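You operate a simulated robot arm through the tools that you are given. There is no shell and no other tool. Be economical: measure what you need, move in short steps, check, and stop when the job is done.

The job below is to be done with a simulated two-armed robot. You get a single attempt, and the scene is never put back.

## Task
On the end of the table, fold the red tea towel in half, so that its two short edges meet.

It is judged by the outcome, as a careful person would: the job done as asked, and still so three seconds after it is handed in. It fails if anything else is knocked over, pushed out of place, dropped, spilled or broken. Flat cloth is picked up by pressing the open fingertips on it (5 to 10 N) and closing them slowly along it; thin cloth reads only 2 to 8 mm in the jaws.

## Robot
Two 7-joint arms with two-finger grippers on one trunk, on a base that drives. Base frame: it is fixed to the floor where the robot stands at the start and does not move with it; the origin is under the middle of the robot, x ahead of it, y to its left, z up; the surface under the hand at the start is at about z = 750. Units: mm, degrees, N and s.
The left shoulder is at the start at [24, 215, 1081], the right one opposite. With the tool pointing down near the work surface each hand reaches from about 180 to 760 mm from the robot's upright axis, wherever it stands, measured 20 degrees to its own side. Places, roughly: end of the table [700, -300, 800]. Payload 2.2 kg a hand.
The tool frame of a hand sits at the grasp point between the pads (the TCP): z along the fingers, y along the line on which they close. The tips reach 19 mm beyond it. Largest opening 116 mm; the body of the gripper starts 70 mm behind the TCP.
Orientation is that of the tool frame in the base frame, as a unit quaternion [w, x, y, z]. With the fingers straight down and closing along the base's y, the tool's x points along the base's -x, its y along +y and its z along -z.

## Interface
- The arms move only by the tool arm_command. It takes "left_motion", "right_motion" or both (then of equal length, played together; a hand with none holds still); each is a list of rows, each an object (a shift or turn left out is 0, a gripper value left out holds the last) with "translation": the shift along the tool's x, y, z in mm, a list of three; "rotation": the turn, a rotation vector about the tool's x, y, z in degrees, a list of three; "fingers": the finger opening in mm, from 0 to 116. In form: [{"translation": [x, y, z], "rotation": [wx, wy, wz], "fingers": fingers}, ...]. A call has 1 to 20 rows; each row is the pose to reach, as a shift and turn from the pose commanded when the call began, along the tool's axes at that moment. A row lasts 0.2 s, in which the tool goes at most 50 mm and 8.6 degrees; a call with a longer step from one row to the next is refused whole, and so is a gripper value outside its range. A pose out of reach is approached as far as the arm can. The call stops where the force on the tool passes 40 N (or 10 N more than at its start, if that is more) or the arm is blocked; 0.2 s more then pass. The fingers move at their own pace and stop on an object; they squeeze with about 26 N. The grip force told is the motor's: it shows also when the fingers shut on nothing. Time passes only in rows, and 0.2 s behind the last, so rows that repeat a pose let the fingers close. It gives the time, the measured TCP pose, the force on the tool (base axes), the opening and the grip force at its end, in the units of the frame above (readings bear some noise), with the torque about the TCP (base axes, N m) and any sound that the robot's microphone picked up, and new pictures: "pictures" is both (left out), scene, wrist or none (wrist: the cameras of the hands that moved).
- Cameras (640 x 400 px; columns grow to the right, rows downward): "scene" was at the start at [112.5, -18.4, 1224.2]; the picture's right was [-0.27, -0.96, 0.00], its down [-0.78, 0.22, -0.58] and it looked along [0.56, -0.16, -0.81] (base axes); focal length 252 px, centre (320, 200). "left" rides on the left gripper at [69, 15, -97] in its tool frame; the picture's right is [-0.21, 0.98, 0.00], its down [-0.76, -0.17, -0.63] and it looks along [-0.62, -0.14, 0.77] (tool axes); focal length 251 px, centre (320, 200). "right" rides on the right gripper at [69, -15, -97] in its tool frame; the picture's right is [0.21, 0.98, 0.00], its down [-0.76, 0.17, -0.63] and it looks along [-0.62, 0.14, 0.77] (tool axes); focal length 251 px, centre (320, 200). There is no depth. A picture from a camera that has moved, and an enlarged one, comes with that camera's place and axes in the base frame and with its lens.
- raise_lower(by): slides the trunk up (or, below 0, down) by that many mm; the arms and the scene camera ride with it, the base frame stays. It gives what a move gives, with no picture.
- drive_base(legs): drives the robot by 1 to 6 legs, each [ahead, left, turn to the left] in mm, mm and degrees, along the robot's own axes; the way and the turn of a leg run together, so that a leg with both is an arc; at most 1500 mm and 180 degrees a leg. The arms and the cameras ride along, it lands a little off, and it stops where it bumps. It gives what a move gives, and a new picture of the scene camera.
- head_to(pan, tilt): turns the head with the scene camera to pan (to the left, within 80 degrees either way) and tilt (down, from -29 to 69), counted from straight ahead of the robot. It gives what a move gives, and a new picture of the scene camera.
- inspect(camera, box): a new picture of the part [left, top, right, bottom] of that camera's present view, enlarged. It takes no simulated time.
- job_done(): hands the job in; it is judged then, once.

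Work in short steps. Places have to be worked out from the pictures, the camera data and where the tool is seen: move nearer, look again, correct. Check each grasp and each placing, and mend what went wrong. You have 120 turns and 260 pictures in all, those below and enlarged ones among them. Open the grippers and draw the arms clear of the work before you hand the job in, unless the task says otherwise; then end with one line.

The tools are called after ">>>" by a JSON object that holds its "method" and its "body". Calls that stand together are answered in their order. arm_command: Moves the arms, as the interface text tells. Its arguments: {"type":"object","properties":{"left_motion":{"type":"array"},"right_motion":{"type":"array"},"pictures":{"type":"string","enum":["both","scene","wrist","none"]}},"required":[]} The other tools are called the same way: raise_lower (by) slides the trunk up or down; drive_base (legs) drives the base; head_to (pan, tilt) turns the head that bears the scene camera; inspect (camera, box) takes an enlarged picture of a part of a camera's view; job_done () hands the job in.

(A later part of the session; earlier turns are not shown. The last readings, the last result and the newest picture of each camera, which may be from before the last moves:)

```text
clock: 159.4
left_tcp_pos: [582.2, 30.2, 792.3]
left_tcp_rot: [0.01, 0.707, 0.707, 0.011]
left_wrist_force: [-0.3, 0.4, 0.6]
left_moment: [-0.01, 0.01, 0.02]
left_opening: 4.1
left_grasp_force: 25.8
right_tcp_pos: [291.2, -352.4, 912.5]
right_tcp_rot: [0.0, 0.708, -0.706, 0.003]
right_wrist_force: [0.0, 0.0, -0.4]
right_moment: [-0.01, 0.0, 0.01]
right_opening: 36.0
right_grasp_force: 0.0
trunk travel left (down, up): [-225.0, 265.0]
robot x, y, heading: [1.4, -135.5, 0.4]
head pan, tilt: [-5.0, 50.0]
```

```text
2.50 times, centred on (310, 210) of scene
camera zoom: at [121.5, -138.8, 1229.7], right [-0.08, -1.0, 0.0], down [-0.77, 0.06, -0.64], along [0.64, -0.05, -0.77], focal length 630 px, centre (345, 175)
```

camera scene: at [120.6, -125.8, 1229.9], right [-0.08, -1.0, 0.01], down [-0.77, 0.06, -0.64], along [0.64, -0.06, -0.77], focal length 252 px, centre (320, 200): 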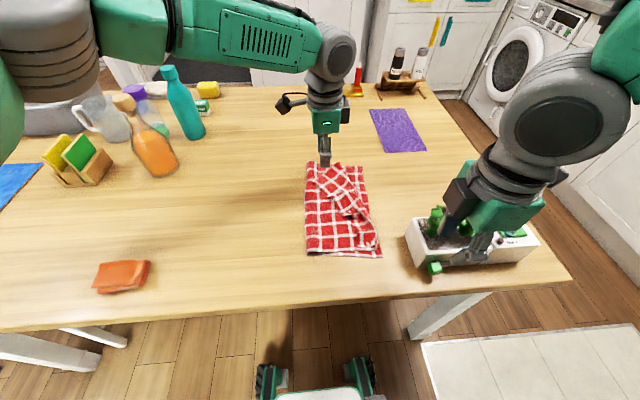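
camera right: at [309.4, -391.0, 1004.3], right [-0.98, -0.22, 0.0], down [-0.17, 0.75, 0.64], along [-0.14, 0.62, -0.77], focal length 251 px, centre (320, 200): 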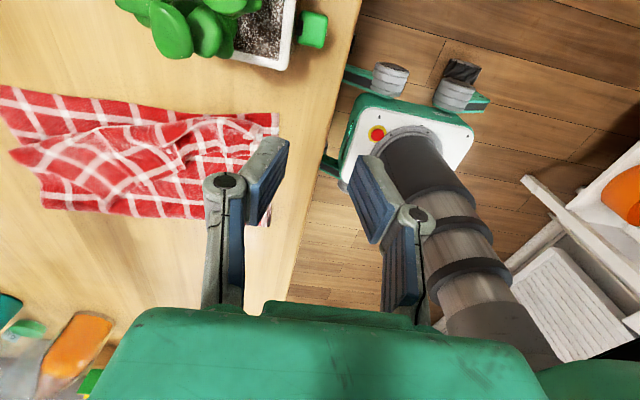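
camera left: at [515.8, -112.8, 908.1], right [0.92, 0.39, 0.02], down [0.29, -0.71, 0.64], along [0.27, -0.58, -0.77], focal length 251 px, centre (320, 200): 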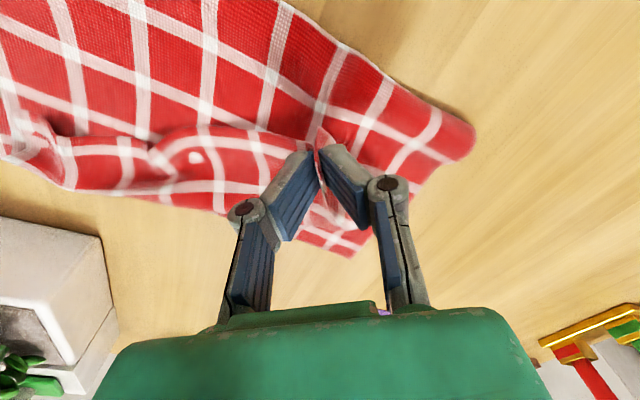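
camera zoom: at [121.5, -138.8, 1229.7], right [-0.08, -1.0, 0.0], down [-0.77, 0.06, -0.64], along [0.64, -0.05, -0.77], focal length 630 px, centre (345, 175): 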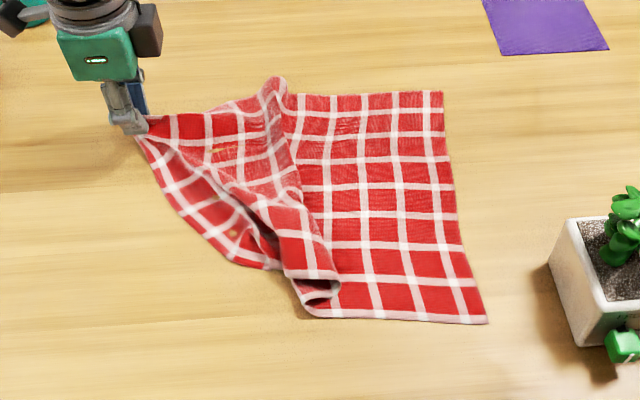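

The far half is unfolded and the near end is curled. I bring the right hand over about (420, −80) and look for the near hem corner.

>>> {"method": "arm_command", "body": {"right_motion": [{"translation": [-5, -6, 0]}, {"translation": [-15, -13, 0]}, {"translation": [-28, -20, 0]}, {"translation": [-42, -27, 0]}, {"translation": [-56, -34, 0]}, {"translation": [-70, -41, 0]}, {"translation": [-85, -48, 0]}, {"translation": [-100, -55, 0]}, {"translation": [-115, -62, 0]}, {"translation": [-130, -69, 0]}, {"translation": [-145, -76, 5]}, {"translation": [-160, -83, 10]}, {"translation": [-175, -90, 15]}, {"translation": [-190, -97, 20]}, {"translation": [-205, -104, 25]}, {"translation": [-220, -111, 30]}, {"translation": [-235, -118, 35]}, {"translation": [-248, -122, 38]}, {"translation": [-256, -125, 40]}, {"translation": [-256, -125, 40]}], "pictures": "wrist"}}

```text
clock: 163.6
left_tcp_pos: [582.6, 31.5, 790.6]
left_tcp_rot: [0.011, 0.706, 0.708, 0.01]
left_wrist_force: [0.2, -0.4, -0.2]
left_moment: [-0.02, 0.04, -0.04]
left_opening: 3.9
left_grasp_force: 26.0
right_tcp_pos: [418.9, -96.5, 875.9]
right_tcp_rot: [0.003, -0.705, 0.709, 0.0]
right_wrist_force: [0.2, 0.6, -1.0]
right_moment: [0.0, 0.02, 0.0]
right_opening: 35.9
right_grasp_force: 0.1
trunk travel left (down, up): [-225.0, 265.0]
robot x, y, heading: [4.9, -133.8, 0.1]
head pan, tilt: [-5.0, 50.0]
camera right: at [433.2, -165.9, 972.2], right [-0.98, -0.21, 0.0], down [-0.16, 0.75, 0.63], along [-0.13, 0.62, -0.77], focal length 251 px, centre (320, 200)
```

right: 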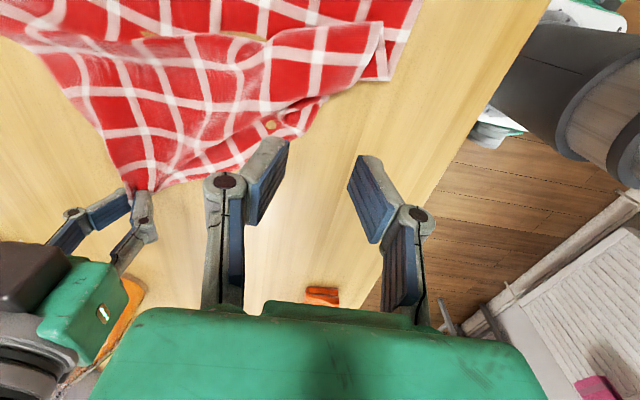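

The near hem runs from the left jaw to about (420, −92). I go to (443, −80) just inside the hem and creep down for a light pinch.

>>> {"method": "arm_command", "body": {"right_motion": [{"translation": [-5, -8, 15]}, {"translation": [-10, -16, 30]}, {"translation": [-16, -24, 45]}, {"translation": [-16, -24, 60]}, {"translation": [-16, -24, 75]}, {"translation": [-16, -24, 88]}, {"translation": [-16, -24, 94]}, {"translation": [-16, -24, 98]}, {"translation": [-16, -24, 100]}, {"translation": [-16, -24, 102]}, {"translation": [-16, -24, 102]}, {"translation": [-16, -24, 102]}], "pictures": "wrist"}}

```text
clock: 166.2
left_tcp_pos: [581.4, 32.7, 791.3]
left_tcp_rot: [0.011, 0.706, 0.708, 0.01]
left_wrist_force: [-0.4, 0.7, 0.6]
left_moment: [-0.01, 0.02, 0.04]
left_opening: 3.6
left_grasp_force: 24.9
right_tcp_pos: [447.2, -84.8, 773.0]
right_tcp_rot: [0.004, -0.7, 0.714, 0.001]
right_wrist_force: [0.5, 2.5, 5.8]
right_moment: [0.0, -0.07, 0.02]
right_opening: 36.0
right_grasp_force: 0.0
trunk travel left (down, up): [-225.0, 265.0]
robot x, y, heading: [2.7, -133.5, 0.0]
head pan, tilt: [-5.0, 50.0]
camera right: at [460.8, -154.4, 868.5], right [-0.98, -0.2, 0.0], down [-0.15, 0.76, 0.64], along [-0.12, 0.63, -0.77], focal length 251 px, centre (320, 200)
```

right: 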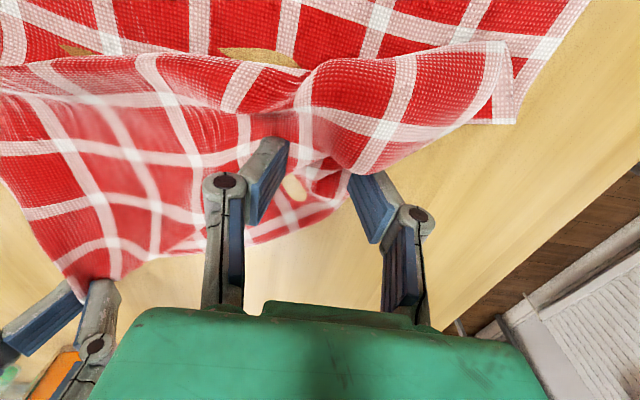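

The fingers are over the near hem at 6 N. I close gently, lift 35 mm and see what came.

>>> {"method": "arm_command", "body": {"right_motion": [{"translation": [0, 0, 0], "fingers": 32}, {"translation": [0, 0, 0], "fingers": 28}, {"translation": [0, 0, -0.2], "fingers": 24}, {"translation": [0, 0, -0.4], "fingers": 20}, {"translation": [0, 0, -0.6], "fingers": 16}, {"translation": [0, 0, -0.8], "fingers": 12}, {"translation": [0, 0, -1], "fingers": 8}, {"translation": [0, 0, -1.5], "fingers": 4}, {"translation": [0, 0, -2], "fingers": 0}, {"translation": [0, 0, -2], "fingers": 0}, {"translation": [0, 0, -2], "fingers": 0}, {"translation": [0, 0, -10]}, {"translation": [0, 0, -18]}, {"translation": [0, 0, -26]}, {"translation": [0, 0, -34]}, {"translation": [0, 0, -42]}, {"translation": [0, 0, -50]}, {"translation": [0, 0, -50]}], "pictures": "wrist"}}

>>> {"method": "inspect", "body": {"camera": "scene", "box": [210, 130, 410, 290]}}

```text
clock: 170.0
left_tcp_pos: [581.8, 31.6, 790.4]
left_tcp_rot: [0.01, 0.707, 0.707, 0.01]
left_wrist_force: [-1.3, -1.1, 0.0]
left_moment: [-0.02, 0.02, -0.01]
left_opening: 4.2
left_grasp_force: 25.1
right_tcp_pos: [441.9, -83.7, 818.4]
right_tcp_rot: [-0.003, -0.702, 0.712, 0.004]
right_wrist_force: [1.0, -0.1, -0.3]
right_moment: [0.0, -0.01, 0.0]
right_opening: 4.3
right_grasp_force: 25.9
trunk travel left (down, up): [-225.0, 265.0]
robot x, y, heading: [-1.1, -129.7, 0.3]
head pan, tilt: [-5.0, 50.0]
camera right: at [457.3, -152.8, 914.0], right [-0.98, -0.2, 0.01], down [-0.15, 0.76, 0.64], along [-0.14, 0.62, -0.77], focal length 251 px, centre (320, 200)
```

right: 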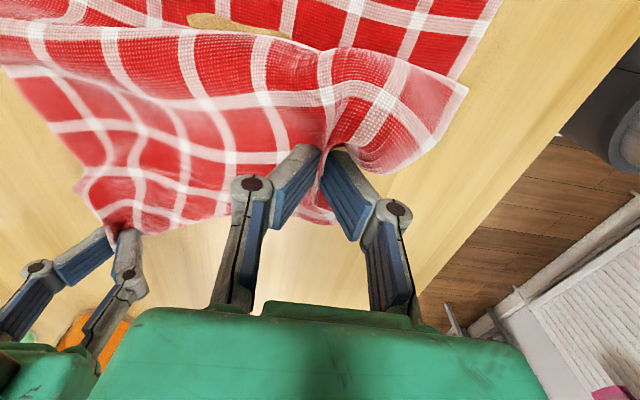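

```text
2.50 times, centred on (310, 210) of scene
camera zoom: at [122.5, -136.6, 1229.6], right [-0.08, -1.0, 0.0], down [-0.77, 0.06, -0.64], along [0.64, -0.05, -0.77], focal length 630 px, centre (345, 175)
```

zoom: 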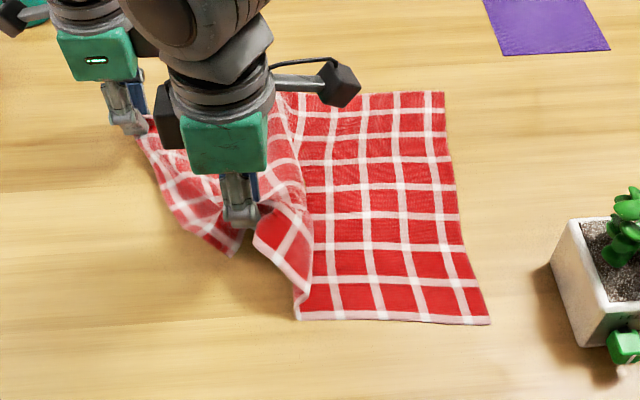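

The right hand holds the near part some way in from the hem. I carry it out toward (395, +20) to unroll this side too.

>>> {"method": "arm_command", "body": {"right_motion": [{"translation": [-6, 2, -2]}, {"translation": [-13, 4, -4]}, {"translation": [-20, 7, -6]}, {"translation": [-27, 10, -6]}, {"translation": [-34, 13, -6]}, {"translation": [-41, 16, -4]}, {"translation": [-48, 19, -2]}, {"translation": [-55, 22, 0]}, {"translation": [-62, 25, 3]}, {"translation": [-69, 28, 6]}, {"translation": [-76, 31, 9]}, {"translation": [-83, 34, 12]}, {"translation": [-90, 37, 15]}, {"translation": [-97, 40, 18]}, {"translation": [-103, 42, 20]}, {"translation": [-103, 42, 20]}, {"translation": [-103, 42, 20]}], "pictures": "wrist"}}

>>> {"method": "inspect", "body": {"camera": "scene", "box": [190, 130, 410, 290]}}

```text
clock: 173.6
left_tcp_pos: [581.9, 31.0, 790.6]
left_tcp_rot: [0.01, 0.706, 0.708, 0.01]
left_wrist_force: [-7.8, 2.1, 0.5]
left_moment: [0.01, 0.13, -0.15]
left_opening: 4.4
left_grasp_force: 26.2
right_tcp_pos: [397.7, 23.2, 798.6]
right_tcp_rot: [0.002, 0.708, -0.706, 0.003]
right_wrist_force: [8.7, -0.8, -0.6]
right_moment: [-0.01, -0.16, -0.14]
right_opening: 4.4
right_grasp_force: 26.0
trunk travel left (down, up): [-225.0, 265.0]
robot x, y, heading: [3.5, -132.2, 0.1]
head pan, tilt: [-5.0, 50.0]
camera right: at [412.9, -45.0, 894.6], right [-0.98, -0.22, 0.0], down [-0.17, 0.76, 0.63], along [-0.14, 0.61, -0.78], focal length 251 px, centre (320, 200)
```

right: 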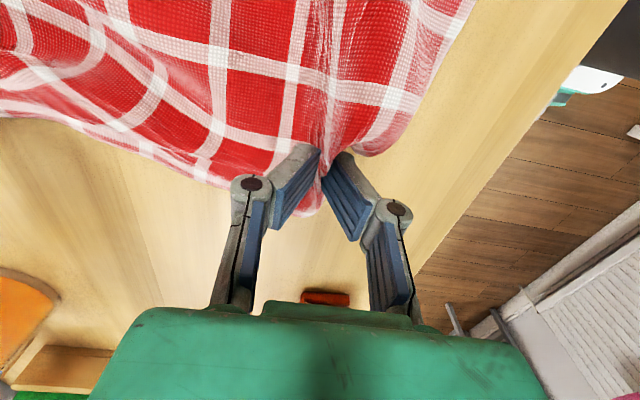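

```text
2.50 times, centred on (300, 210) of scene
camera zoom: at [122.4, -136.1, 1229.6], right [-0.08, -1.0, 0.0], down [-0.77, 0.06, -0.64], along [0.64, -0.05, -0.77], focal length 630 px, centre (370, 175)
```

zoom: 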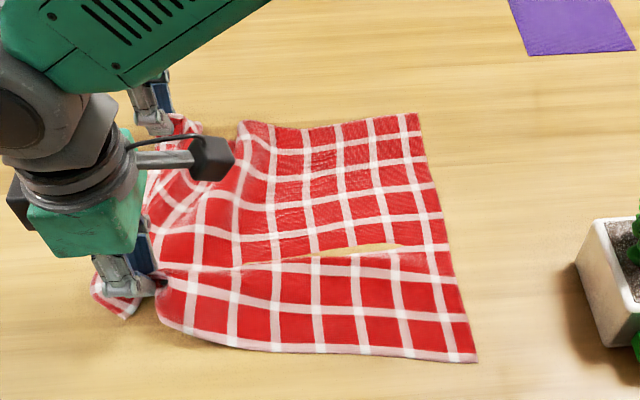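

Nearly unfolded, but the right pinch is too far from the hem and tension is building. I ease it, set the near part down, release and rise to look.

>>> {"method": "arm_command", "body": {"right_motion": [{"translation": [3, -4, 5]}, {"translation": [5, -8, 10]}, {"translation": [5, -8, 16]}, {"translation": [5, -8, 21], "fingers": 8}, {"translation": [5, -8, 21], "fingers": 20}, {"translation": [5, -8, 21], "fingers": 36}, {"translation": [5, -8, 10]}, {"translation": [5, -8, -10]}, {"translation": [5, 0, -40]}, {"translation": [0, 10, -70]}, {"translation": [0, 20, -90]}, {"translation": [0, 20, -90]}], "pictures": "wrist"}}

>>> {"method": "inspect", "body": {"camera": "scene", "box": [190, 130, 410, 290]}}

```text
clock: 176.2
left_tcp_pos: [582.4, 30.4, 791.7]
left_tcp_rot: [0.01, 0.707, 0.707, 0.01]
left_wrist_force: [0.3, -0.1, 0.0]
left_moment: [-0.02, 0.05, -0.04]
left_opening: 3.7
left_grasp_force: 25.2
right_tcp_pos: [384.0, 16.0, 876.1]
right_tcp_rot: [-0.015, -0.695, 0.718, 0.019]
right_wrist_force: [0.4, 0.8, -0.2]
right_moment: [0.02, 0.01, 0.02]
right_opening: 36.0
right_grasp_force: 0.2
trunk travel left (down, up): [-225.0, 265.0]
robot x, y, heading: [-1.3, -136.0, 0.4]
head pan, tilt: [-5.0, 50.0]
camera right: at [401.5, -54.6, 970.7], right [-0.98, -0.18, 0.04], down [-0.11, 0.76, 0.64], along [-0.15, 0.63, -0.76], focal length 251 px, centre (320, 200)
```

right: 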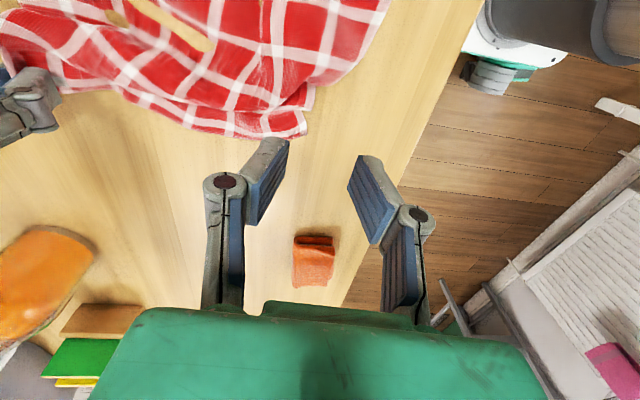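

```text
2.50 times, centred on (300, 210) of scene
camera zoom: at [122.4, -136.2, 1229.6], right [-0.08, -1.0, 0.0], down [-0.77, 0.06, -0.64], along [0.64, -0.05, -0.77], focal length 630 px, centre (370, 175)
```

zoom: 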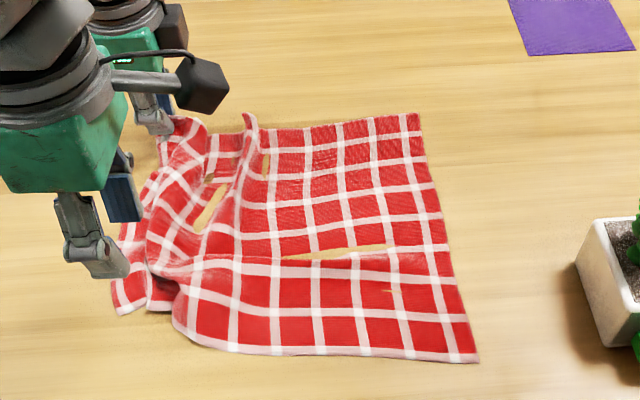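

The near hem corner lies at about (388, 40). I bring the right hand down to (410, 36) on the hem with light contact.

>>> {"method": "arm_command", "body": {"right_motion": [{"translation": [-4, -6, 15]}, {"translation": [-8, -12, 30]}, {"translation": [-12, -18, 45]}, {"translation": [-16, -24, 60]}, {"translation": [-20, -26, 75]}, {"translation": [-20, -26, 88]}, {"translation": [-20, -26, 94]}, {"translation": [-20, -26, 98]}, {"translation": [-20, -26, 100]}, {"translation": [-20, -26, 102]}, {"translation": [-20, -26, 102]}, {"translation": [-20, -26, 102]}], "pictures": "wrist"}}

```text
clock: 178.8
left_tcp_pos: [583.0, 30.1, 791.7]
left_tcp_rot: [0.01, 0.706, 0.708, 0.011]
left_wrist_force: [-0.1, 0.2, 0.1]
left_moment: [0.0, 0.02, 0.0]
left_opening: 3.6
left_grasp_force: 26.2
right_tcp_pos: [403.7, 44.5, 786.5]
right_tcp_rot: [0.0, 0.708, -0.706, 0.004]
right_wrist_force: [-1.4, 0.6, -0.5]
right_moment: [0.01, 0.03, -0.02]
right_opening: 36.0
right_grasp_force: 0.1
trunk travel left (down, up): [-225.0, 265.0]
robot x, y, heading: [3.1, -131.5, 0.4]
head pan, tilt: [-5.0, 50.0]
camera right: at [418.8, -24.1, 883.3], right [-0.98, -0.22, 0.0], down [-0.17, 0.76, 0.63], along [-0.14, 0.61, -0.78], focal length 251 px, centre (320, 200)
```

right: 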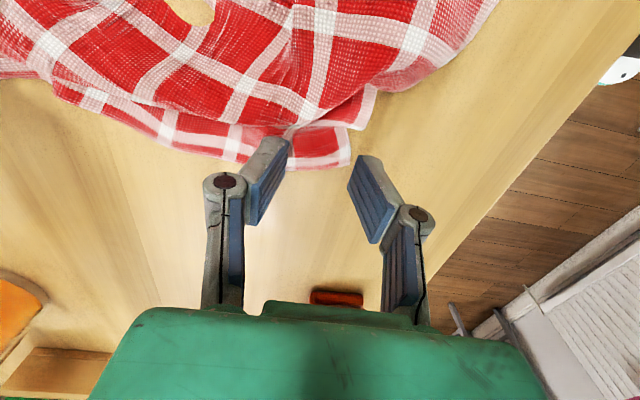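

D's corner is at (385, 43), so I shift to (416, 33), lower to light contact and close.

>>> {"method": "arm_command", "body": {"right_motion": [{"translation": [5, -6, 0]}, {"translation": [11, -12, 0]}, {"translation": [11, -12, 4]}, {"translation": [11, -12, 8]}, {"translation": [11, -12, 11]}, {"translation": [11, -12, 13]}, {"translation": [11, -12, 14]}, {"translation": [11, -12, 14], "fingers": 32}, {"translation": [11, -12, 14], "fingers": 28}, {"translation": [11, -12, 14], "fingers": 24}, {"translation": [11, -12, 14], "fingers": 20}, {"translation": [11, -12, 14], "fingers": 16}, {"translation": [11, -12, 14], "fingers": 12}, {"translation": [11, -12, 13.5], "fingers": 8}, {"translation": [11, -12, 13], "fingers": 4}, {"translation": [11, -12, 12.5], "fingers": 0}, {"translation": [11, -12, 12], "fingers": 0}, {"translation": [11, -12, 12], "fingers": 0}], "pictures": "wrist"}}

```text
clock: 182.6
left_tcp_pos: [582.3, 30.7, 790.5]
left_tcp_rot: [0.01, 0.706, 0.708, 0.011]
left_wrist_force: [0.5, -0.6, -0.5]
left_moment: [-0.01, 0.04, 0.02]
left_opening: 4.1
left_grasp_force: 26.6
right_tcp_pos: [415.1, 34.7, 773.7]
right_tcp_rot: [0.001, 0.708, -0.706, 0.003]
right_wrist_force: [-0.6, 0.3, 0.6]
right_moment: [-0.05, 0.0, -0.02]
right_opening: 3.4
right_grasp_force: 26.2
trunk travel left (down, up): [-225.0, 265.0]
robot x, y, heading: [3.5, -134.0, 0.4]
head pan, tilt: [-5.0, 50.0]
camera right: at [430.5, -34.6, 871.0], right [-0.98, -0.22, 0.0], down [-0.17, 0.76, 0.63], along [-0.14, 0.61, -0.78], focal length 251 px, centre (320, 200)
```

right: 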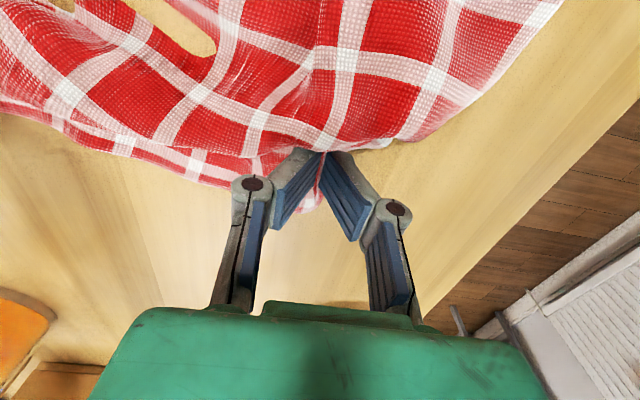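

Closed at 3.4 mm. I lift a bit and spread the hands apart and outward to pull the towel flat and taut, watching the forces.

>>> {"method": "arm_command", "body": {"left_motion": [{"translation": [0, 0, 0]}, {"translation": [0, 0, 0]}, {"translation": [2, 2, 0]}, {"translation": [4, 4, 0]}, {"translation": [6, 6, 0]}, {"translation": [9, 8, 0]}, {"translation": [12, 10, 0]}, {"translation": [15, 11, 0]}, {"translation": [18, 12, 0]}, {"translation": [18, 12, 0]}, {"translation": [18, 12, 0]}], "right_motion": [{"translation": [0, 0, -10]}, {"translation": [0, 0, -20]}, {"translation": [-3, 3, -25]}, {"translation": [-6, 6, -25]}, {"translation": [-9, 9, -25]}, {"translation": [-12, 12, -25]}, {"translation": [-15, 15, -25]}, {"translation": [-18, 18, -25]}, {"translation": [-18, 20, -22]}, {"translation": [-18, 20, -18]}, {"translation": [-18, 20, -18]}], "pictures": "wrist"}}

>>> {"method": "inspect", "body": {"camera": "scene", "box": [190, 130, 410, 290]}}

```text
clock: 185.0
left_tcp_pos: [596.0, 50.3, 791.7]
left_tcp_rot: [0.009, 0.707, 0.707, 0.01]
left_wrist_force: [-4.4, -0.1, 0.1]
left_moment: [0.01, 0.11, -0.05]
left_opening: 4.3
left_grasp_force: 25.7
right_tcp_pos: [397.3, 49.8, 792.8]
right_tcp_rot: [0.001, 0.707, -0.707, 0.003]
right_wrist_force: [4.7, -0.6, -0.8]
right_moment: [0.01, -0.09, -0.06]
right_opening: 3.6
right_grasp_force: 26.8
trunk travel left (down, up): [-225.0, 265.0]
robot x, y, heading: [1.0, -134.7, 0.2]
head pan, tilt: [-5.0, 50.0]
camera right: at [411.1, -18.0, 888.9], right [-0.98, -0.22, 0.0], down [-0.17, 0.76, 0.63], along [-0.13, 0.61, -0.78], focal length 251 px, centre (320, 200)
camera left: at [607.1, 118.9, 889.3], right [0.98, -0.21, 0.03], down [-0.18, -0.76, 0.63], along [-0.11, -0.62, -0.78], focal length 251 px, centre (320, 200)
```

right: 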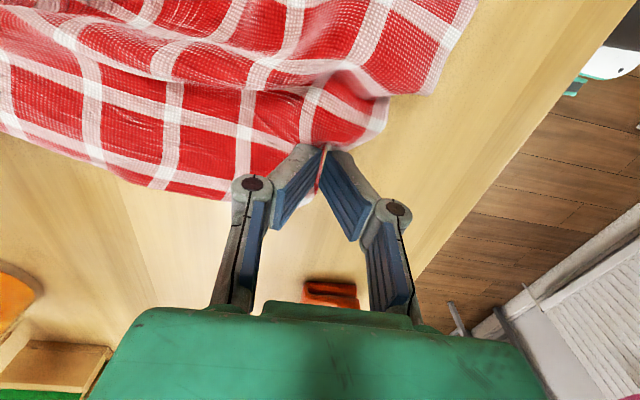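
left: 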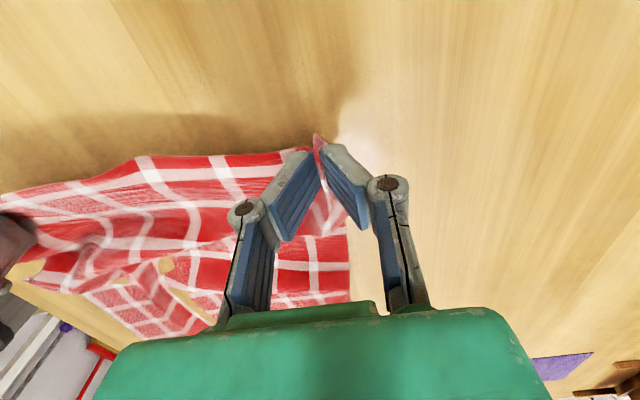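

```text
2.50 times, centred on (300, 210) of scene
camera zoom: at [122.5, -135.8, 1229.6], right [-0.08, -1.0, 0.0], down [-0.77, 0.06, -0.64], along [0.64, -0.05, -0.77], focal length 630 px, centre (370, 175)
```

zoom: 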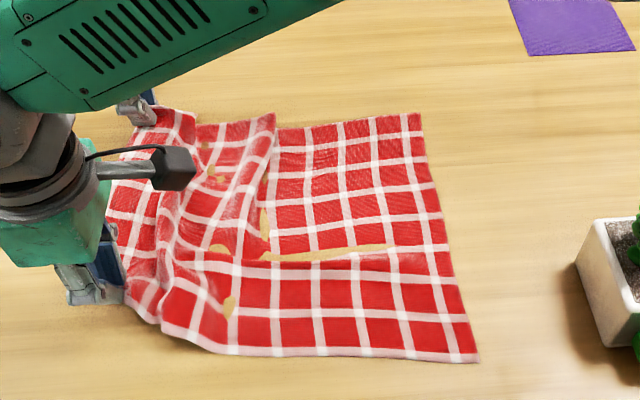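

Both hands now hold the hem itself, taut between them. I lift to pull the wrinkles out and then stretch outward to y ≈ 74.

>>> {"method": "arm_command", "body": {"left_motion": [{"translation": [0, 0, -8]}, {"translation": [0, 0, -16]}, {"translation": [0, 0, -24]}, {"translation": [0, 0, -32]}, {"translation": [0, 0, -40]}, {"translation": [0, 0, -48]}, {"translation": [4, 0, -48]}, {"translation": [8, 0, -48]}, {"translation": [12, 0, -46]}, {"translation": [16, 0, -40]}, {"translation": [20, 0, -34]}, {"translation": [23, 0, -26]}, {"translation": [25, 0, -18]}, {"translation": [26, 0, -8]}, {"translation": [27, 0, 0]}, {"translation": [27, 0, 6]}, {"translation": [27, 0, 6]}, {"translation": [27, 0, 6]}], "right_motion": [{"translation": [0, 0, -8]}, {"translation": [0, 0, -16]}, {"translation": [0, 0, -24]}, {"translation": [0, 0, -32]}, {"translation": [0, 0, -40]}, {"translation": [0, 0, -48]}, {"translation": [-4, 0, -48]}, {"translation": [-8, 0, -48]}, {"translation": [-12, 0, -46]}, {"translation": [-16, 0, -40]}, {"translation": [-20, 0, -34]}, {"translation": [-23, 0, -26]}, {"translation": [-25, 0, -18]}, {"translation": [-26, 0, -8]}, {"translation": [-27, 0, 0]}, {"translation": [-27, 0, 6]}, {"translation": [-27, 0, 6]}, {"translation": [-27, 0, 6]}], "pictures": "none"}}

>>> {"method": "inspect", "body": {"camera": "scene", "box": [190, 130, 410, 290]}}

```text
clock: 188.8
left_tcp_pos: [596.2, 76.9, 783.3]
left_tcp_rot: [0.01, 0.706, 0.708, 0.01]
left_wrist_force: [-5.6, 0.6, 0.2]
left_moment: [0.0, 0.15, -0.01]
left_opening: 3.9
left_grasp_force: 26.1
right_tcp_pos: [396.9, 77.5, 786.3]
right_tcp_rot: [0.002, 0.708, -0.706, 0.004]
right_wrist_force: [5.4, -0.7, -0.5]
right_moment: [-0.01, -0.03, -0.09]
right_opening: 3.8
right_grasp_force: 25.8
trunk travel left (down, up): [-225.0, 265.0]
robot x, y, heading: [-0.5, -133.3, -0.0]
head pan, tilt: [-5.0, 50.0]
```

```text
2.50 times, centred on (300, 210) of scene
camera zoom: at [122.6, -135.5, 1229.6], right [-0.08, -1.0, 0.0], down [-0.77, 0.06, -0.64], along [0.64, -0.06, -0.77], focal length 630 px, centre (370, 175)
```

zoom: 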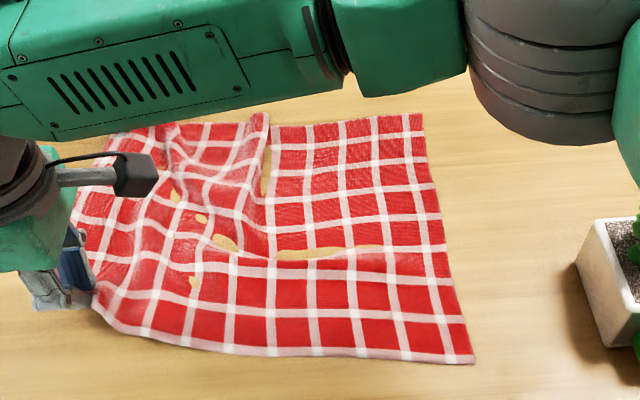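

The towel as a whole was dragged about 50 mm left, its right hem now at y ≈ −234, so it isn't fully stretched yet. I drive the base 45 mm left with the hands holding, to pull it flat.

>>> {"method": "drive_base", "body": {"legs": [[0, 45, 0]]}}

>>> {"method": "arm_command", "body": {"left_motion": [{}, {}, {}, {}, {}, {}, {}, {}, {}, {}], "right_motion": [{}, {}, {}, {}, {}, {}, {}, {}, {}, {}], "pictures": "none"}}

>>> {"method": "inspect", "body": {"camera": "scene", "box": [190, 120, 430, 300]}}

```text
clock: 189.7
left_tcp_pos: [596.6, 96.7, 789.2]
left_tcp_rot: [0.004, 0.708, 0.706, 0.018]
left_wrist_force: [-3.9, -0.8, 0.4]
left_moment: [0.15, 0.1, -0.01]
left_opening: 4.0
left_grasp_force: 25.6
right_tcp_pos: [398.6, 97.6, 792.2]
right_tcp_rot: [0.007, -0.707, 0.707, 0.005]
right_wrist_force: [5.1, -2.1, 0.2]
right_moment: [0.08, 0.08, -0.06]
right_opening: 3.7
right_grasp_force: 25.6
trunk travel left (down, up): [-225.0, 265.0]
robot x, y, heading: [2.7, -94.5, 0.0]
head pan, tilt: [-5.0, 50.0]
camera scene: at [122.2, -109.3, 1229.6], right [-0.08, -1.0, -0.01], down [-0.77, 0.07, -0.64], along [0.64, -0.05, -0.77], focal length 252 px, centre (320, 200)
```

scene: 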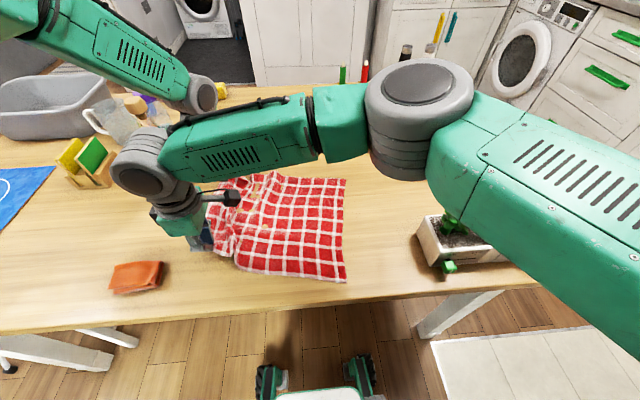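

```text
clock: 191.9
left_tcp_pos: [594.1, 117.8, 786.1]
left_tcp_rot: [0.012, 0.707, 0.707, 0.013]
left_wrist_force: [-3.8, 1.5, -0.1]
left_moment: [-0.09, 0.11, -0.01]
left_opening: 3.8
left_grasp_force: 26.1
right_tcp_pos: [394.5, 119.8, 789.4]
right_tcp_rot: [-0.001, 0.707, -0.707, 0.005]
right_wrist_force: [4.1, 1.3, 0.1]
right_moment: [-0.08, -0.1, -0.06]
right_opening: 3.6
right_grasp_force: 26.5
trunk travel left (down, up): [-225.0, 265.0]
robot x, y, heading: [0.0, -90.0, 0.2]
head pan, tilt: [-5.0, 50.0]
```

```text
2.22 times, centred on (310, 210) of scene
camera zoom: at [122.7, -74.6, 1229.4], right [-0.08, -1.0, 0.02], down [-0.77, 0.05, -0.64], along [0.64, -0.07, -0.77], focal length 560 px, centre (342, 178)
```

zoom: 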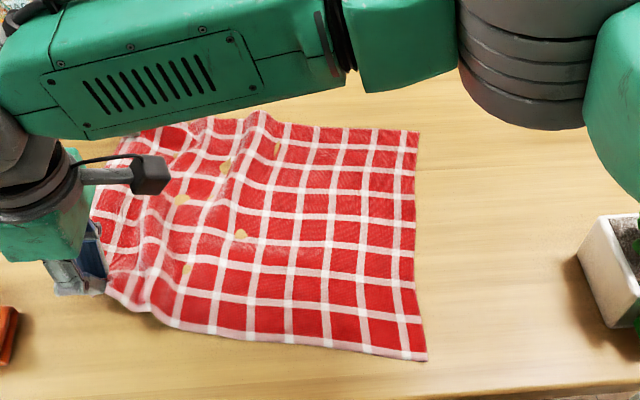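

Pulling further just slides the whole towel, and it's fairly flat now. Everything is well within reach here, so I lift the hem up (y ≈ 75, z ≈ 910) to let the wrinkles hang out, and measure the bottom layer.

>>> {"method": "arm_command", "body": {"left_motion": [{"translation": [0, 0, -8]}, {"translation": [0, -1, -16]}, {"translation": [0, -2, -25]}, {"translation": [0, -2, -34]}, {"translation": [-2, -2, -43]}, {"translation": [-5, -2, -52]}, {"translation": [-8, -2, -61]}, {"translation": [-12, -2, -70]}, {"translation": [-16, -2, -79]}, {"translation": [-20, -2, -88]}, {"translation": [-25, -2, -97]}, {"translation": [-30, -2, -106]}, {"translation": [-35, -2, -114]}, {"translation": [-40, -2, -121]}, {"translation": [-44, -2, -127]}, {"translation": [-44, -2, -127]}, {"translation": [-44, -2, -127]}, {"translation": [-44, -2, -127]}, {"translation": [-44, -2, -127]}], "right_motion": [{"translation": [0, 0, -8]}, {"translation": [0, -1, -16]}, {"translation": [0, -2, -25]}, {"translation": [0, -2, -34]}, {"translation": [2, -2, -43]}, {"translation": [5, -2, -52]}, {"translation": [8, -2, -61]}, {"translation": [12, -2, -70]}, {"translation": [16, -2, -79]}, {"translation": [20, -2, -88]}, {"translation": [25, -2, -97]}, {"translation": [30, -2, -106]}, {"translation": [35, -2, -114]}, {"translation": [40, -2, -119]}, {"translation": [44, -2, -124]}, {"translation": [44, -2, -124]}, {"translation": [44, -2, -124]}, {"translation": [44, -2, -124]}, {"translation": [44, -2, -124]}], "pictures": "none"}}

>>> {"method": "inspect", "body": {"camera": "scene", "box": [190, 120, 430, 300]}}

```text
clock: 195.9
left_tcp_pos: [589.3, 62.6, 915.3]
left_tcp_rot: [0.01, 0.707, 0.707, 0.016]
left_wrist_force: [0.5, 0.4, -0.5]
left_moment: [-0.02, 0.02, 0.0]
left_opening: 3.9
left_grasp_force: 26.4
right_tcp_pos: [398.0, 66.2, 915.7]
right_tcp_rot: [0.003, -0.707, 0.707, -0.002]
right_wrist_force: [0.1, 0.2, 0.1]
right_moment: [-0.06, 0.04, -0.01]
right_opening: 3.4
right_grasp_force: 26.1
trunk travel left (down, up): [-225.0, 265.0]
robot x, y, heading: [1.7, -96.0, 0.3]
head pan, tilt: [-5.0, 50.0]
```

```text
2.22 times, centred on (310, 210) of scene
camera zoom: at [122.3, -92.0, 1229.6], right [-0.08, -1.0, 0.01], down [-0.77, 0.06, -0.64], along [0.64, -0.06, -0.77], focal length 560 px, centre (342, 178)
```

zoom: 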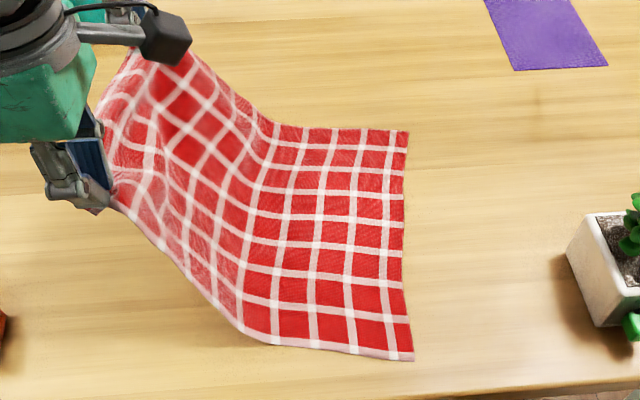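

A clean hanging sheet now. The bottom hem runs from (308, −171) to (587, −211), so the true fold line goes from about (338, 11) to (617, −29). I move the hands over it on a taut radius, a little past vertical, slowly.

>>> {"method": "arm_command", "body": {"left_motion": [{"translation": [-8, -1, -2]}, {"translation": [-17, -2, -4]}, {"translation": [-26, -3, -6]}, {"translation": [-35, -5, -8]}, {"translation": [-44, -6, -10]}, {"translation": [-53, -7, -12]}, {"translation": [-62, -8, -13]}, {"translation": [-70, -9, -14]}, {"translation": [-78, -10, -15]}, {"translation": [-85, -11, -15]}, {"translation": [-92, -13, -14]}, {"translation": [-99, -14, -13]}, {"translation": [-105, -15, -12]}, {"translation": [-112, -16, -10]}, {"translation": [-119, -17, -9]}, {"translation": [-126, -18, -7]}, {"translation": [-132, -19, -5]}, {"translation": [-132, -19, -5]}, {"translation": [-132, -19, -5]}], "right_motion": [{"translation": [6, 2, -2]}, {"translation": [12, 4, -4]}, {"translation": [18, 6, -6]}, {"translation": [24, 8, -8]}, {"translation": [30, 10, -10]}, {"translation": [36, 13, -12]}, {"translation": [42, 15, -13]}, {"translation": [48, 17, -14]}, {"translation": [53, 19, -14]}, {"translation": [60, 20, -14]}, {"translation": [67, 21, -13]}, {"translation": [74, 23, -13]}, {"translation": [81, 24, -12]}, {"translation": [88, 25, -10]}, {"translation": [95, 26, -9]}, {"translation": [101, 27, -7]}, {"translation": [107, 28, -5]}, {"translation": [107, 28, -5]}, {"translation": [107, 28, -5]}], "pictures": "none"}}

>>> {"method": "inspect", "body": {"camera": "scene", "box": [190, 120, 430, 300]}}

```text
clock: 199.9
left_tcp_pos: [568.6, -74.7, 918.4]
left_tcp_rot: [0.007, 0.708, 0.706, 0.018]
left_wrist_force: [-15.0, 3.2, 0.9]
left_moment: [0.08, 0.32, -0.07]
left_opening: 4.4
left_grasp_force: 25.8
right_tcp_pos: [366.5, -46.6, 918.6]
right_tcp_rot: [0.004, -0.707, 0.707, 0.001]
right_wrist_force: [14.8, -3.4, -0.1]
right_moment: [-0.08, -0.2, -0.24]
right_opening: 3.8
right_grasp_force: 25.8
trunk travel left (down, up): [-225.0, 265.0]
robot x, y, heading: [-0.9, -94.0, 0.0]
head pan, tilt: [-5.0, 50.0]
```

```text
2.22 times, centred on (310, 210) of scene
camera zoom: at [121.8, -99.0, 1229.7], right [-0.08, -1.0, 0.0], down [-0.77, 0.06, -0.64], along [0.64, -0.05, -0.77], focal length 560 px, centre (342, 178)
```

zoom: 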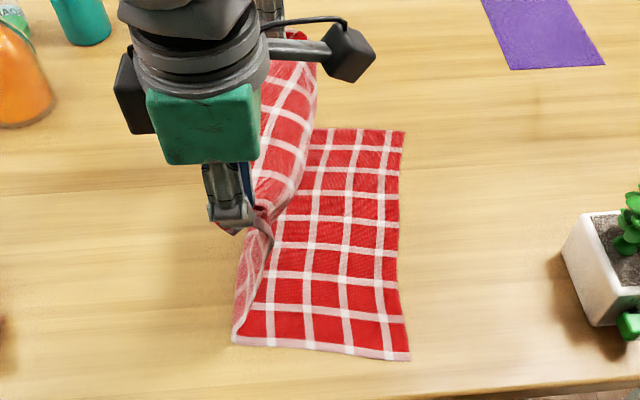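

The fold is forming; the cloth's stiffness gives it a rounded bend. I want to land with the fingers tilted toward the fold, so the hem lies outward. That needs the robot further right: I swing the hands back 80 mm (relaxing their spacing), then drive 80 mm right under them.

>>> {"method": "arm_command", "body": {"left_motion": [{"translation": [3, -3, 0]}, {"translation": [9, -5, 0]}, {"translation": [16, -6, 0]}, {"translation": [23, -6, 0]}, {"translation": [30, -6, 0]}, {"translation": [37, -6, 0]}, {"translation": [44, -6, 0]}, {"translation": [51, -6, 0]}, {"translation": [58, -6, 0]}, {"translation": [65, -6, 0]}, {"translation": [72, -6, 0]}, {"translation": [78, -6, 0]}, {"translation": [78, -6, 0]}], "right_motion": [{"translation": [-3, -3, 0]}, {"translation": [-9, -5, 0]}, {"translation": [-16, -6, 0]}, {"translation": [-23, -6, 0]}, {"translation": [-30, -6, 0]}, {"translation": [-37, -6, 0]}, {"translation": [-44, -6, 0]}, {"translation": [-51, -6, 0]}, {"translation": [-58, -6, 0]}, {"translation": [-65, -6, 0]}, {"translation": [-72, -6, 0]}, {"translation": [-78, -6, 0]}, {"translation": [-78, -6, 0]}], "pictures": "none"}}

>>> {"method": "drive_base", "body": {"legs": [[0, -80, 0]]}}

>>> {"method": "arm_command", "body": {"left_motion": [{}, {}, {}, {}, {}, {}, {}, {}, {}, {}, {}, {}, {}, {}], "right_motion": [{}, {}, {}, {}, {}, {}, {}, {}, {}, {}, {}, {}, {}, {}], "pictures": "none"}}

>>> {"method": "inspect", "body": {"camera": "scene", "box": [190, 120, 430, 300]}}

```text
clock: 202.9
left_tcp_pos: [559.5, 4.2, 923.1]
left_tcp_rot: [0.01, 0.709, 0.705, 0.018]
left_wrist_force: [0.0, 0.5, 0.2]
left_moment: [0.01, 0.03, -0.02]
left_opening: 4.1
left_grasp_force: 25.5
right_tcp_pos: [400.4, 21.3, 957.5]
right_tcp_rot: [0.037, -0.681, 0.731, 0.027]
right_wrist_force: [-0.3, 0.1, 0.1]
right_moment: [-0.01, 0.01, 0.03]
right_opening: 3.3
right_grasp_force: 26.0
trunk travel left (down, up): [-225.0, 265.0]
robot x, y, heading: [1.3, -94.4, 0.1]
head pan, tilt: [-5.0, 50.0]
stopped in row 13 (right hand): the arm was blocked; the commanded pose is now the measured one
```

```text
clock: 203.9
left_tcp_pos: [562.4, -35.3, 920.7]
left_tcp_rot: [0.02, 0.706, 0.708, 0.006]
left_wrist_force: [0.5, 2.0, 0.1]
left_moment: [-0.18, 0.06, 0.01]
left_opening: 3.7
left_grasp_force: 25.8
right_tcp_pos: [404.1, -21.6, 959.1]
right_tcp_rot: [0.032, -0.68, 0.733, 0.021]
right_wrist_force: [-0.4, 2.2, -2.2]
right_moment: [-0.18, -0.04, 0.0]
right_opening: 3.5
right_grasp_force: 26.1
trunk travel left (down, up): [-225.0, 265.0]
robot x, y, heading: [4.7, -167.2, 0.1]
head pan, tilt: [-5.0, 50.0]
camera scene: at [122.6, -138.1, 1229.4], right [-0.08, -1.0, 0.03], down [-0.77, 0.05, -0.64], along [0.64, -0.07, -0.77], focal length 252 px, centre (320, 200)
```

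scene: 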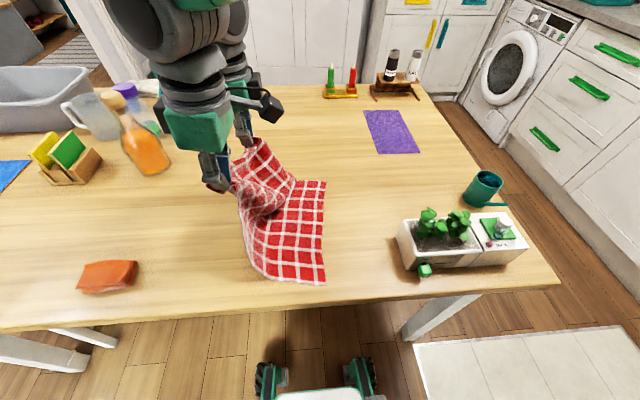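

```text
clock: 206.9
left_tcp_pos: [558.1, -78.2, 926.7]
left_tcp_rot: [0.006, 0.706, 0.707, 0.023]
left_wrist_force: [-0.1, -1.3, 0.4]
left_moment: [0.08, 0.02, -0.01]
left_opening: 4.0
left_grasp_force: 25.8
right_tcp_pos: [403.0, -67.9, 967.2]
right_tcp_rot: [0.049, -0.677, 0.733, 0.035]
right_wrist_force: [0.4, -1.3, 0.4]
right_moment: [0.12, 0.05, 0.03]
right_opening: 3.5
right_grasp_force: 25.8
trunk travel left (down, up): [-225.0, 265.0]
robot x, y, heading: [3.0, -171.9, -0.1]
head pan, tilt: [-5.0, 50.0]
```

```text
2.22 times, centred on (310, 210) of scene
camera zoom: at [122.2, -193.7, 1229.4], right [-0.09, -1.0, -0.02], down [-0.77, 0.08, -0.64], along [0.64, -0.04, -0.77], focal length 560 px, centre (342, 178)
```

zoom: 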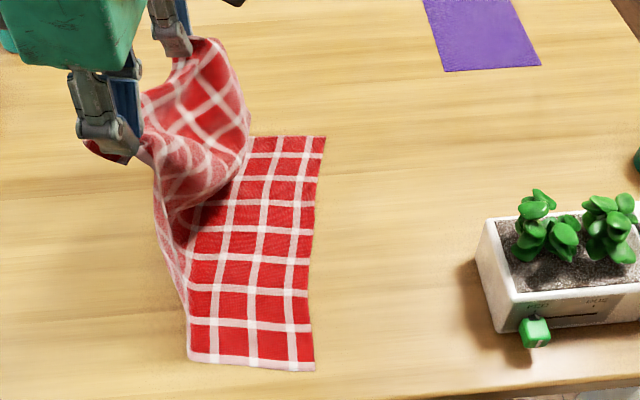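

The hem positions are confirmed: near (307, −175), far (588, −208). The right hand is again slightly tipped at its limit. I bring both hands down and over to about y −95/−120, z 900, levelling the right and tilting both so the fingers point toward the fold.

>>> {"method": "arm_command", "body": {"left_motion": [{"translation": [-2, 0, 1], "rotation": [0, 1, 0]}, {"translation": [-5, -1, 3], "rotation": [0, 2, 0]}, {"translation": [-8, -1, 5], "rotation": [0, 4, 0]}, {"translation": [-11, -2, 7], "rotation": [0, 6, 0]}, {"translation": [-14, -2, 9], "rotation": [0, 8, 0]}, {"translation": [-17, -3, 11], "rotation": [0, 10, 0]}, {"translation": [-20, -3, 13], "rotation": [0, 12, 0]}, {"translation": [-23, -4, 15], "rotation": [0, 14, 0]}, {"translation": [-26, -4, 17], "rotation": [0, 16, 0]}, {"translation": [-30, -5, 19], "rotation": [0, 18, 0]}, {"translation": [-34, -5, 21], "rotation": [0, 20, 0]}, {"translation": [-38, -6, 24], "rotation": [0, 22, 0]}, {"translation": [-42, -6, 27], "rotation": [0, 24, 0]}, {"translation": [-42, -6, 27], "rotation": [0, 25, 0]}, {"translation": [-42, -6, 27], "rotation": [0, 25, 0]}], "right_motion": [{"translation": [1, 2, 5], "rotation": [-0.1, 0.5, -0.4]}, {"translation": [2, 5, 10], "rotation": [-0.2, 0.5, -0.8]}, {"translation": [3, 8, 15], "rotation": [-0.3, 0, -1.2]}, {"translation": [5, 11, 20], "rotation": [-0.4, -1, -1.6]}, {"translation": [7, 14, 25], "rotation": [-0.5, -2.5, -2]}, {"translation": [9, 17, 30], "rotation": [-0.6, -4, -2.4]}, {"translation": [11, 20, 35], "rotation": [-0.7, -6, -2.8]}, {"translation": [13, 23, 40], "rotation": [-0.8, -8, -3.2]}, {"translation": [15, 26, 45], "rotation": [-0.9, -10, -3.6]}, {"translation": [17, 29, 50], "rotation": [-1, -12, -4]}, {"translation": [19, 32, 56], "rotation": [-1.1, -14, -4.5]}, {"translation": [21, 34, 62], "rotation": [-1.1, -16, -4.5]}, {"translation": [22, 35, 67], "rotation": [-1.1, -18, -4.5]}, {"translation": [22, 35, 67], "rotation": [-1.1, -18, -4.5]}, {"translation": [22, 35, 67], "rotation": [-1.1, -18, -4.5]}], "pictures": "none"}}

>>> {"method": "inspect", "body": {"camera": "scene", "box": [190, 120, 430, 300]}}

```text
clock: 210.1
left_tcp_pos: [561.7, -93.7, 902.2]
left_tcp_rot: [-0.136, 0.677, 0.706, 0.159]
left_wrist_force: [-4.9, 1.6, -0.2]
left_moment: [0.03, 0.13, 0.0]
left_opening: 4.0
left_grasp_force: 26.2
right_tcp_pos: [366.9, -64.2, 895.2]
right_tcp_rot: [-0.152, 0.694, -0.689, -0.141]
right_wrist_force: [5.4, -1.4, 0.1]
right_moment: [0.07, 0.0, -0.1]
right_opening: 3.5
right_grasp_force: 25.5
trunk travel left (down, up): [-225.0, 265.0]
robot x, y, heading: [4.8, -167.8, -0.0]
head pan, tilt: [-5.0, 50.0]
```

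```text
2.22 times, centred on (310, 210) of scene
camera zoom: at [122.6, -173.5, 1229.7], right [-0.09, -1.0, 0.0], down [-0.77, 0.07, -0.64], along [0.64, -0.05, -0.77], focal length 560 px, centre (342, 178)
```

zoom: 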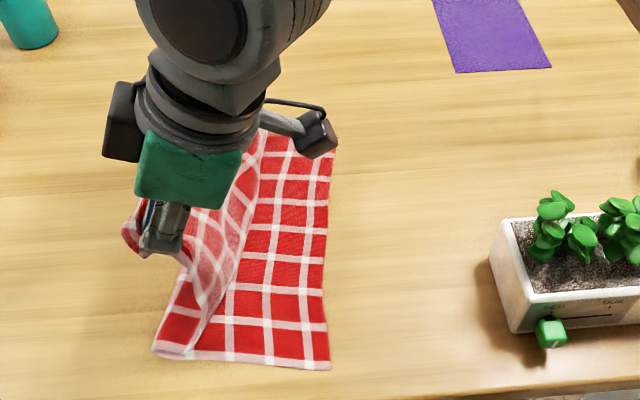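

The shape is right. I now bring both hands over and down on an arc to the hem targets (near (353, −152), far (548, −180)), ending at z ≈ 780 with the tilt kept.

>>> {"method": "arm_command", "body": {"left_motion": [{"translation": [-10, -1, -2]}, {"translation": [-20, -2, -3.6]}, {"translation": [-31, -3, -2.5]}, {"translation": [-42, -4, -1.2]}, {"translation": [-54, -5, 2]}, {"translation": [-65, -6, 6]}, {"translation": [-75, -7, 13]}, {"translation": [-85.6, -8, 20]}, {"translation": [-96, -9, 30]}, {"translation": [-105.7, -10, 40.6]}, {"translation": [-114, -11, 51]}, {"translation": [-121.7, -12, 62]}, {"translation": [-125, -13, 69]}, {"translation": [-128.3, -14, 76.5]}, {"translation": [-128.3, -14, 76.5]}, {"translation": [-128.3, -14, 76.5]}, {"translation": [-128.3, -14, 76.5]}, {"translation": [-128.3, -14, 76.5]}], "right_motion": [{"translation": [10, 1, -2]}, {"translation": [20, 2, -3.6]}, {"translation": [31, 3, -3]}, {"translation": [42.7, 4, -2.6]}, {"translation": [54, 5, 0.5]}, {"translation": [65, 6, 3.8]}, {"translation": [76, 7, 10]}, {"translation": [86, 8, 16.4]}, {"translation": [96, 9, 26]}, {"translation": [105.5, 10, 35]}, {"translation": [113, 11, 45]}, {"translation": [121, 12, 55.6]}, {"translation": [124, 13, 62]}, {"translation": [127, 14, 69]}, {"translation": [127, 14, 69]}, {"translation": [127, 14, 69]}, {"translation": [127, 14, 69]}, {"translation": [127, 14, 69]}], "pictures": "wrist"}}

>>> {"method": "inspect", "body": {"camera": "scene", "box": [210, 120, 410, 290]}}

```text
clock: 213.9
left_tcp_pos: [546.0, -185.7, 774.5]
left_tcp_rot: [-0.141, 0.685, 0.694, 0.17]
left_wrist_force: [-5.1, 0.0, 15.1]
left_moment: [-0.07, 0.19, -0.03]
left_opening: 3.9
left_grasp_force: 25.9
right_tcp_pos: [354.2, -149.0, 779.5]
right_tcp_rot: [-0.151, 0.694, -0.69, -0.139]
right_wrist_force: [5.7, 0.3, 2.5]
right_moment: [-0.05, -0.09, -0.1]
right_opening: 3.7
right_grasp_force: 26.0
trunk travel left (down, up): [-225.0, 265.0]
robot x, y, heading: [2.7, -163.1, 0.4]
head pan, tilt: [-5.0, 50.0]
camera right: at [368.6, -250.0, 840.5], right [-0.97, -0.2, -0.1], down [-0.18, 0.44, 0.88], along [-0.13, 0.88, -0.46], focal length 251 px, centre (320, 200)
camera left: at [555.2, -163.7, 892.1], right [0.98, -0.19, -0.05], down [-0.17, -0.96, 0.24], along [-0.09, -0.23, -0.97], focal length 251 px, centre (320, 200)
```

right: 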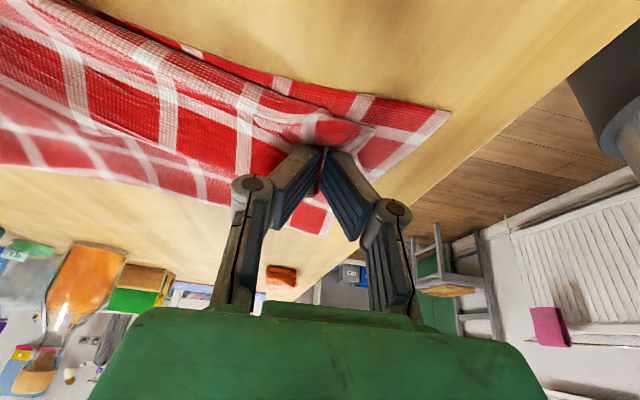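
left: 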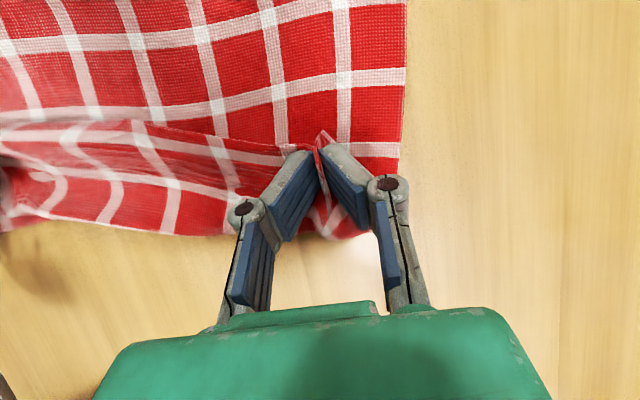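

```text
2.35 times, centred on (310, 205) of scene
camera zoom: at [120.5, -171.1, 1230.0], right [-0.08, -1.0, 0.0], down [-0.77, 0.07, -0.64], along [0.64, -0.05, -0.77], focal length 593 px, centre (344, 188)
```

zoom: 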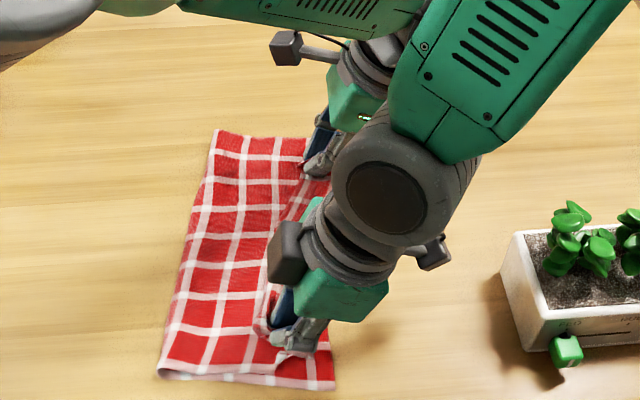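

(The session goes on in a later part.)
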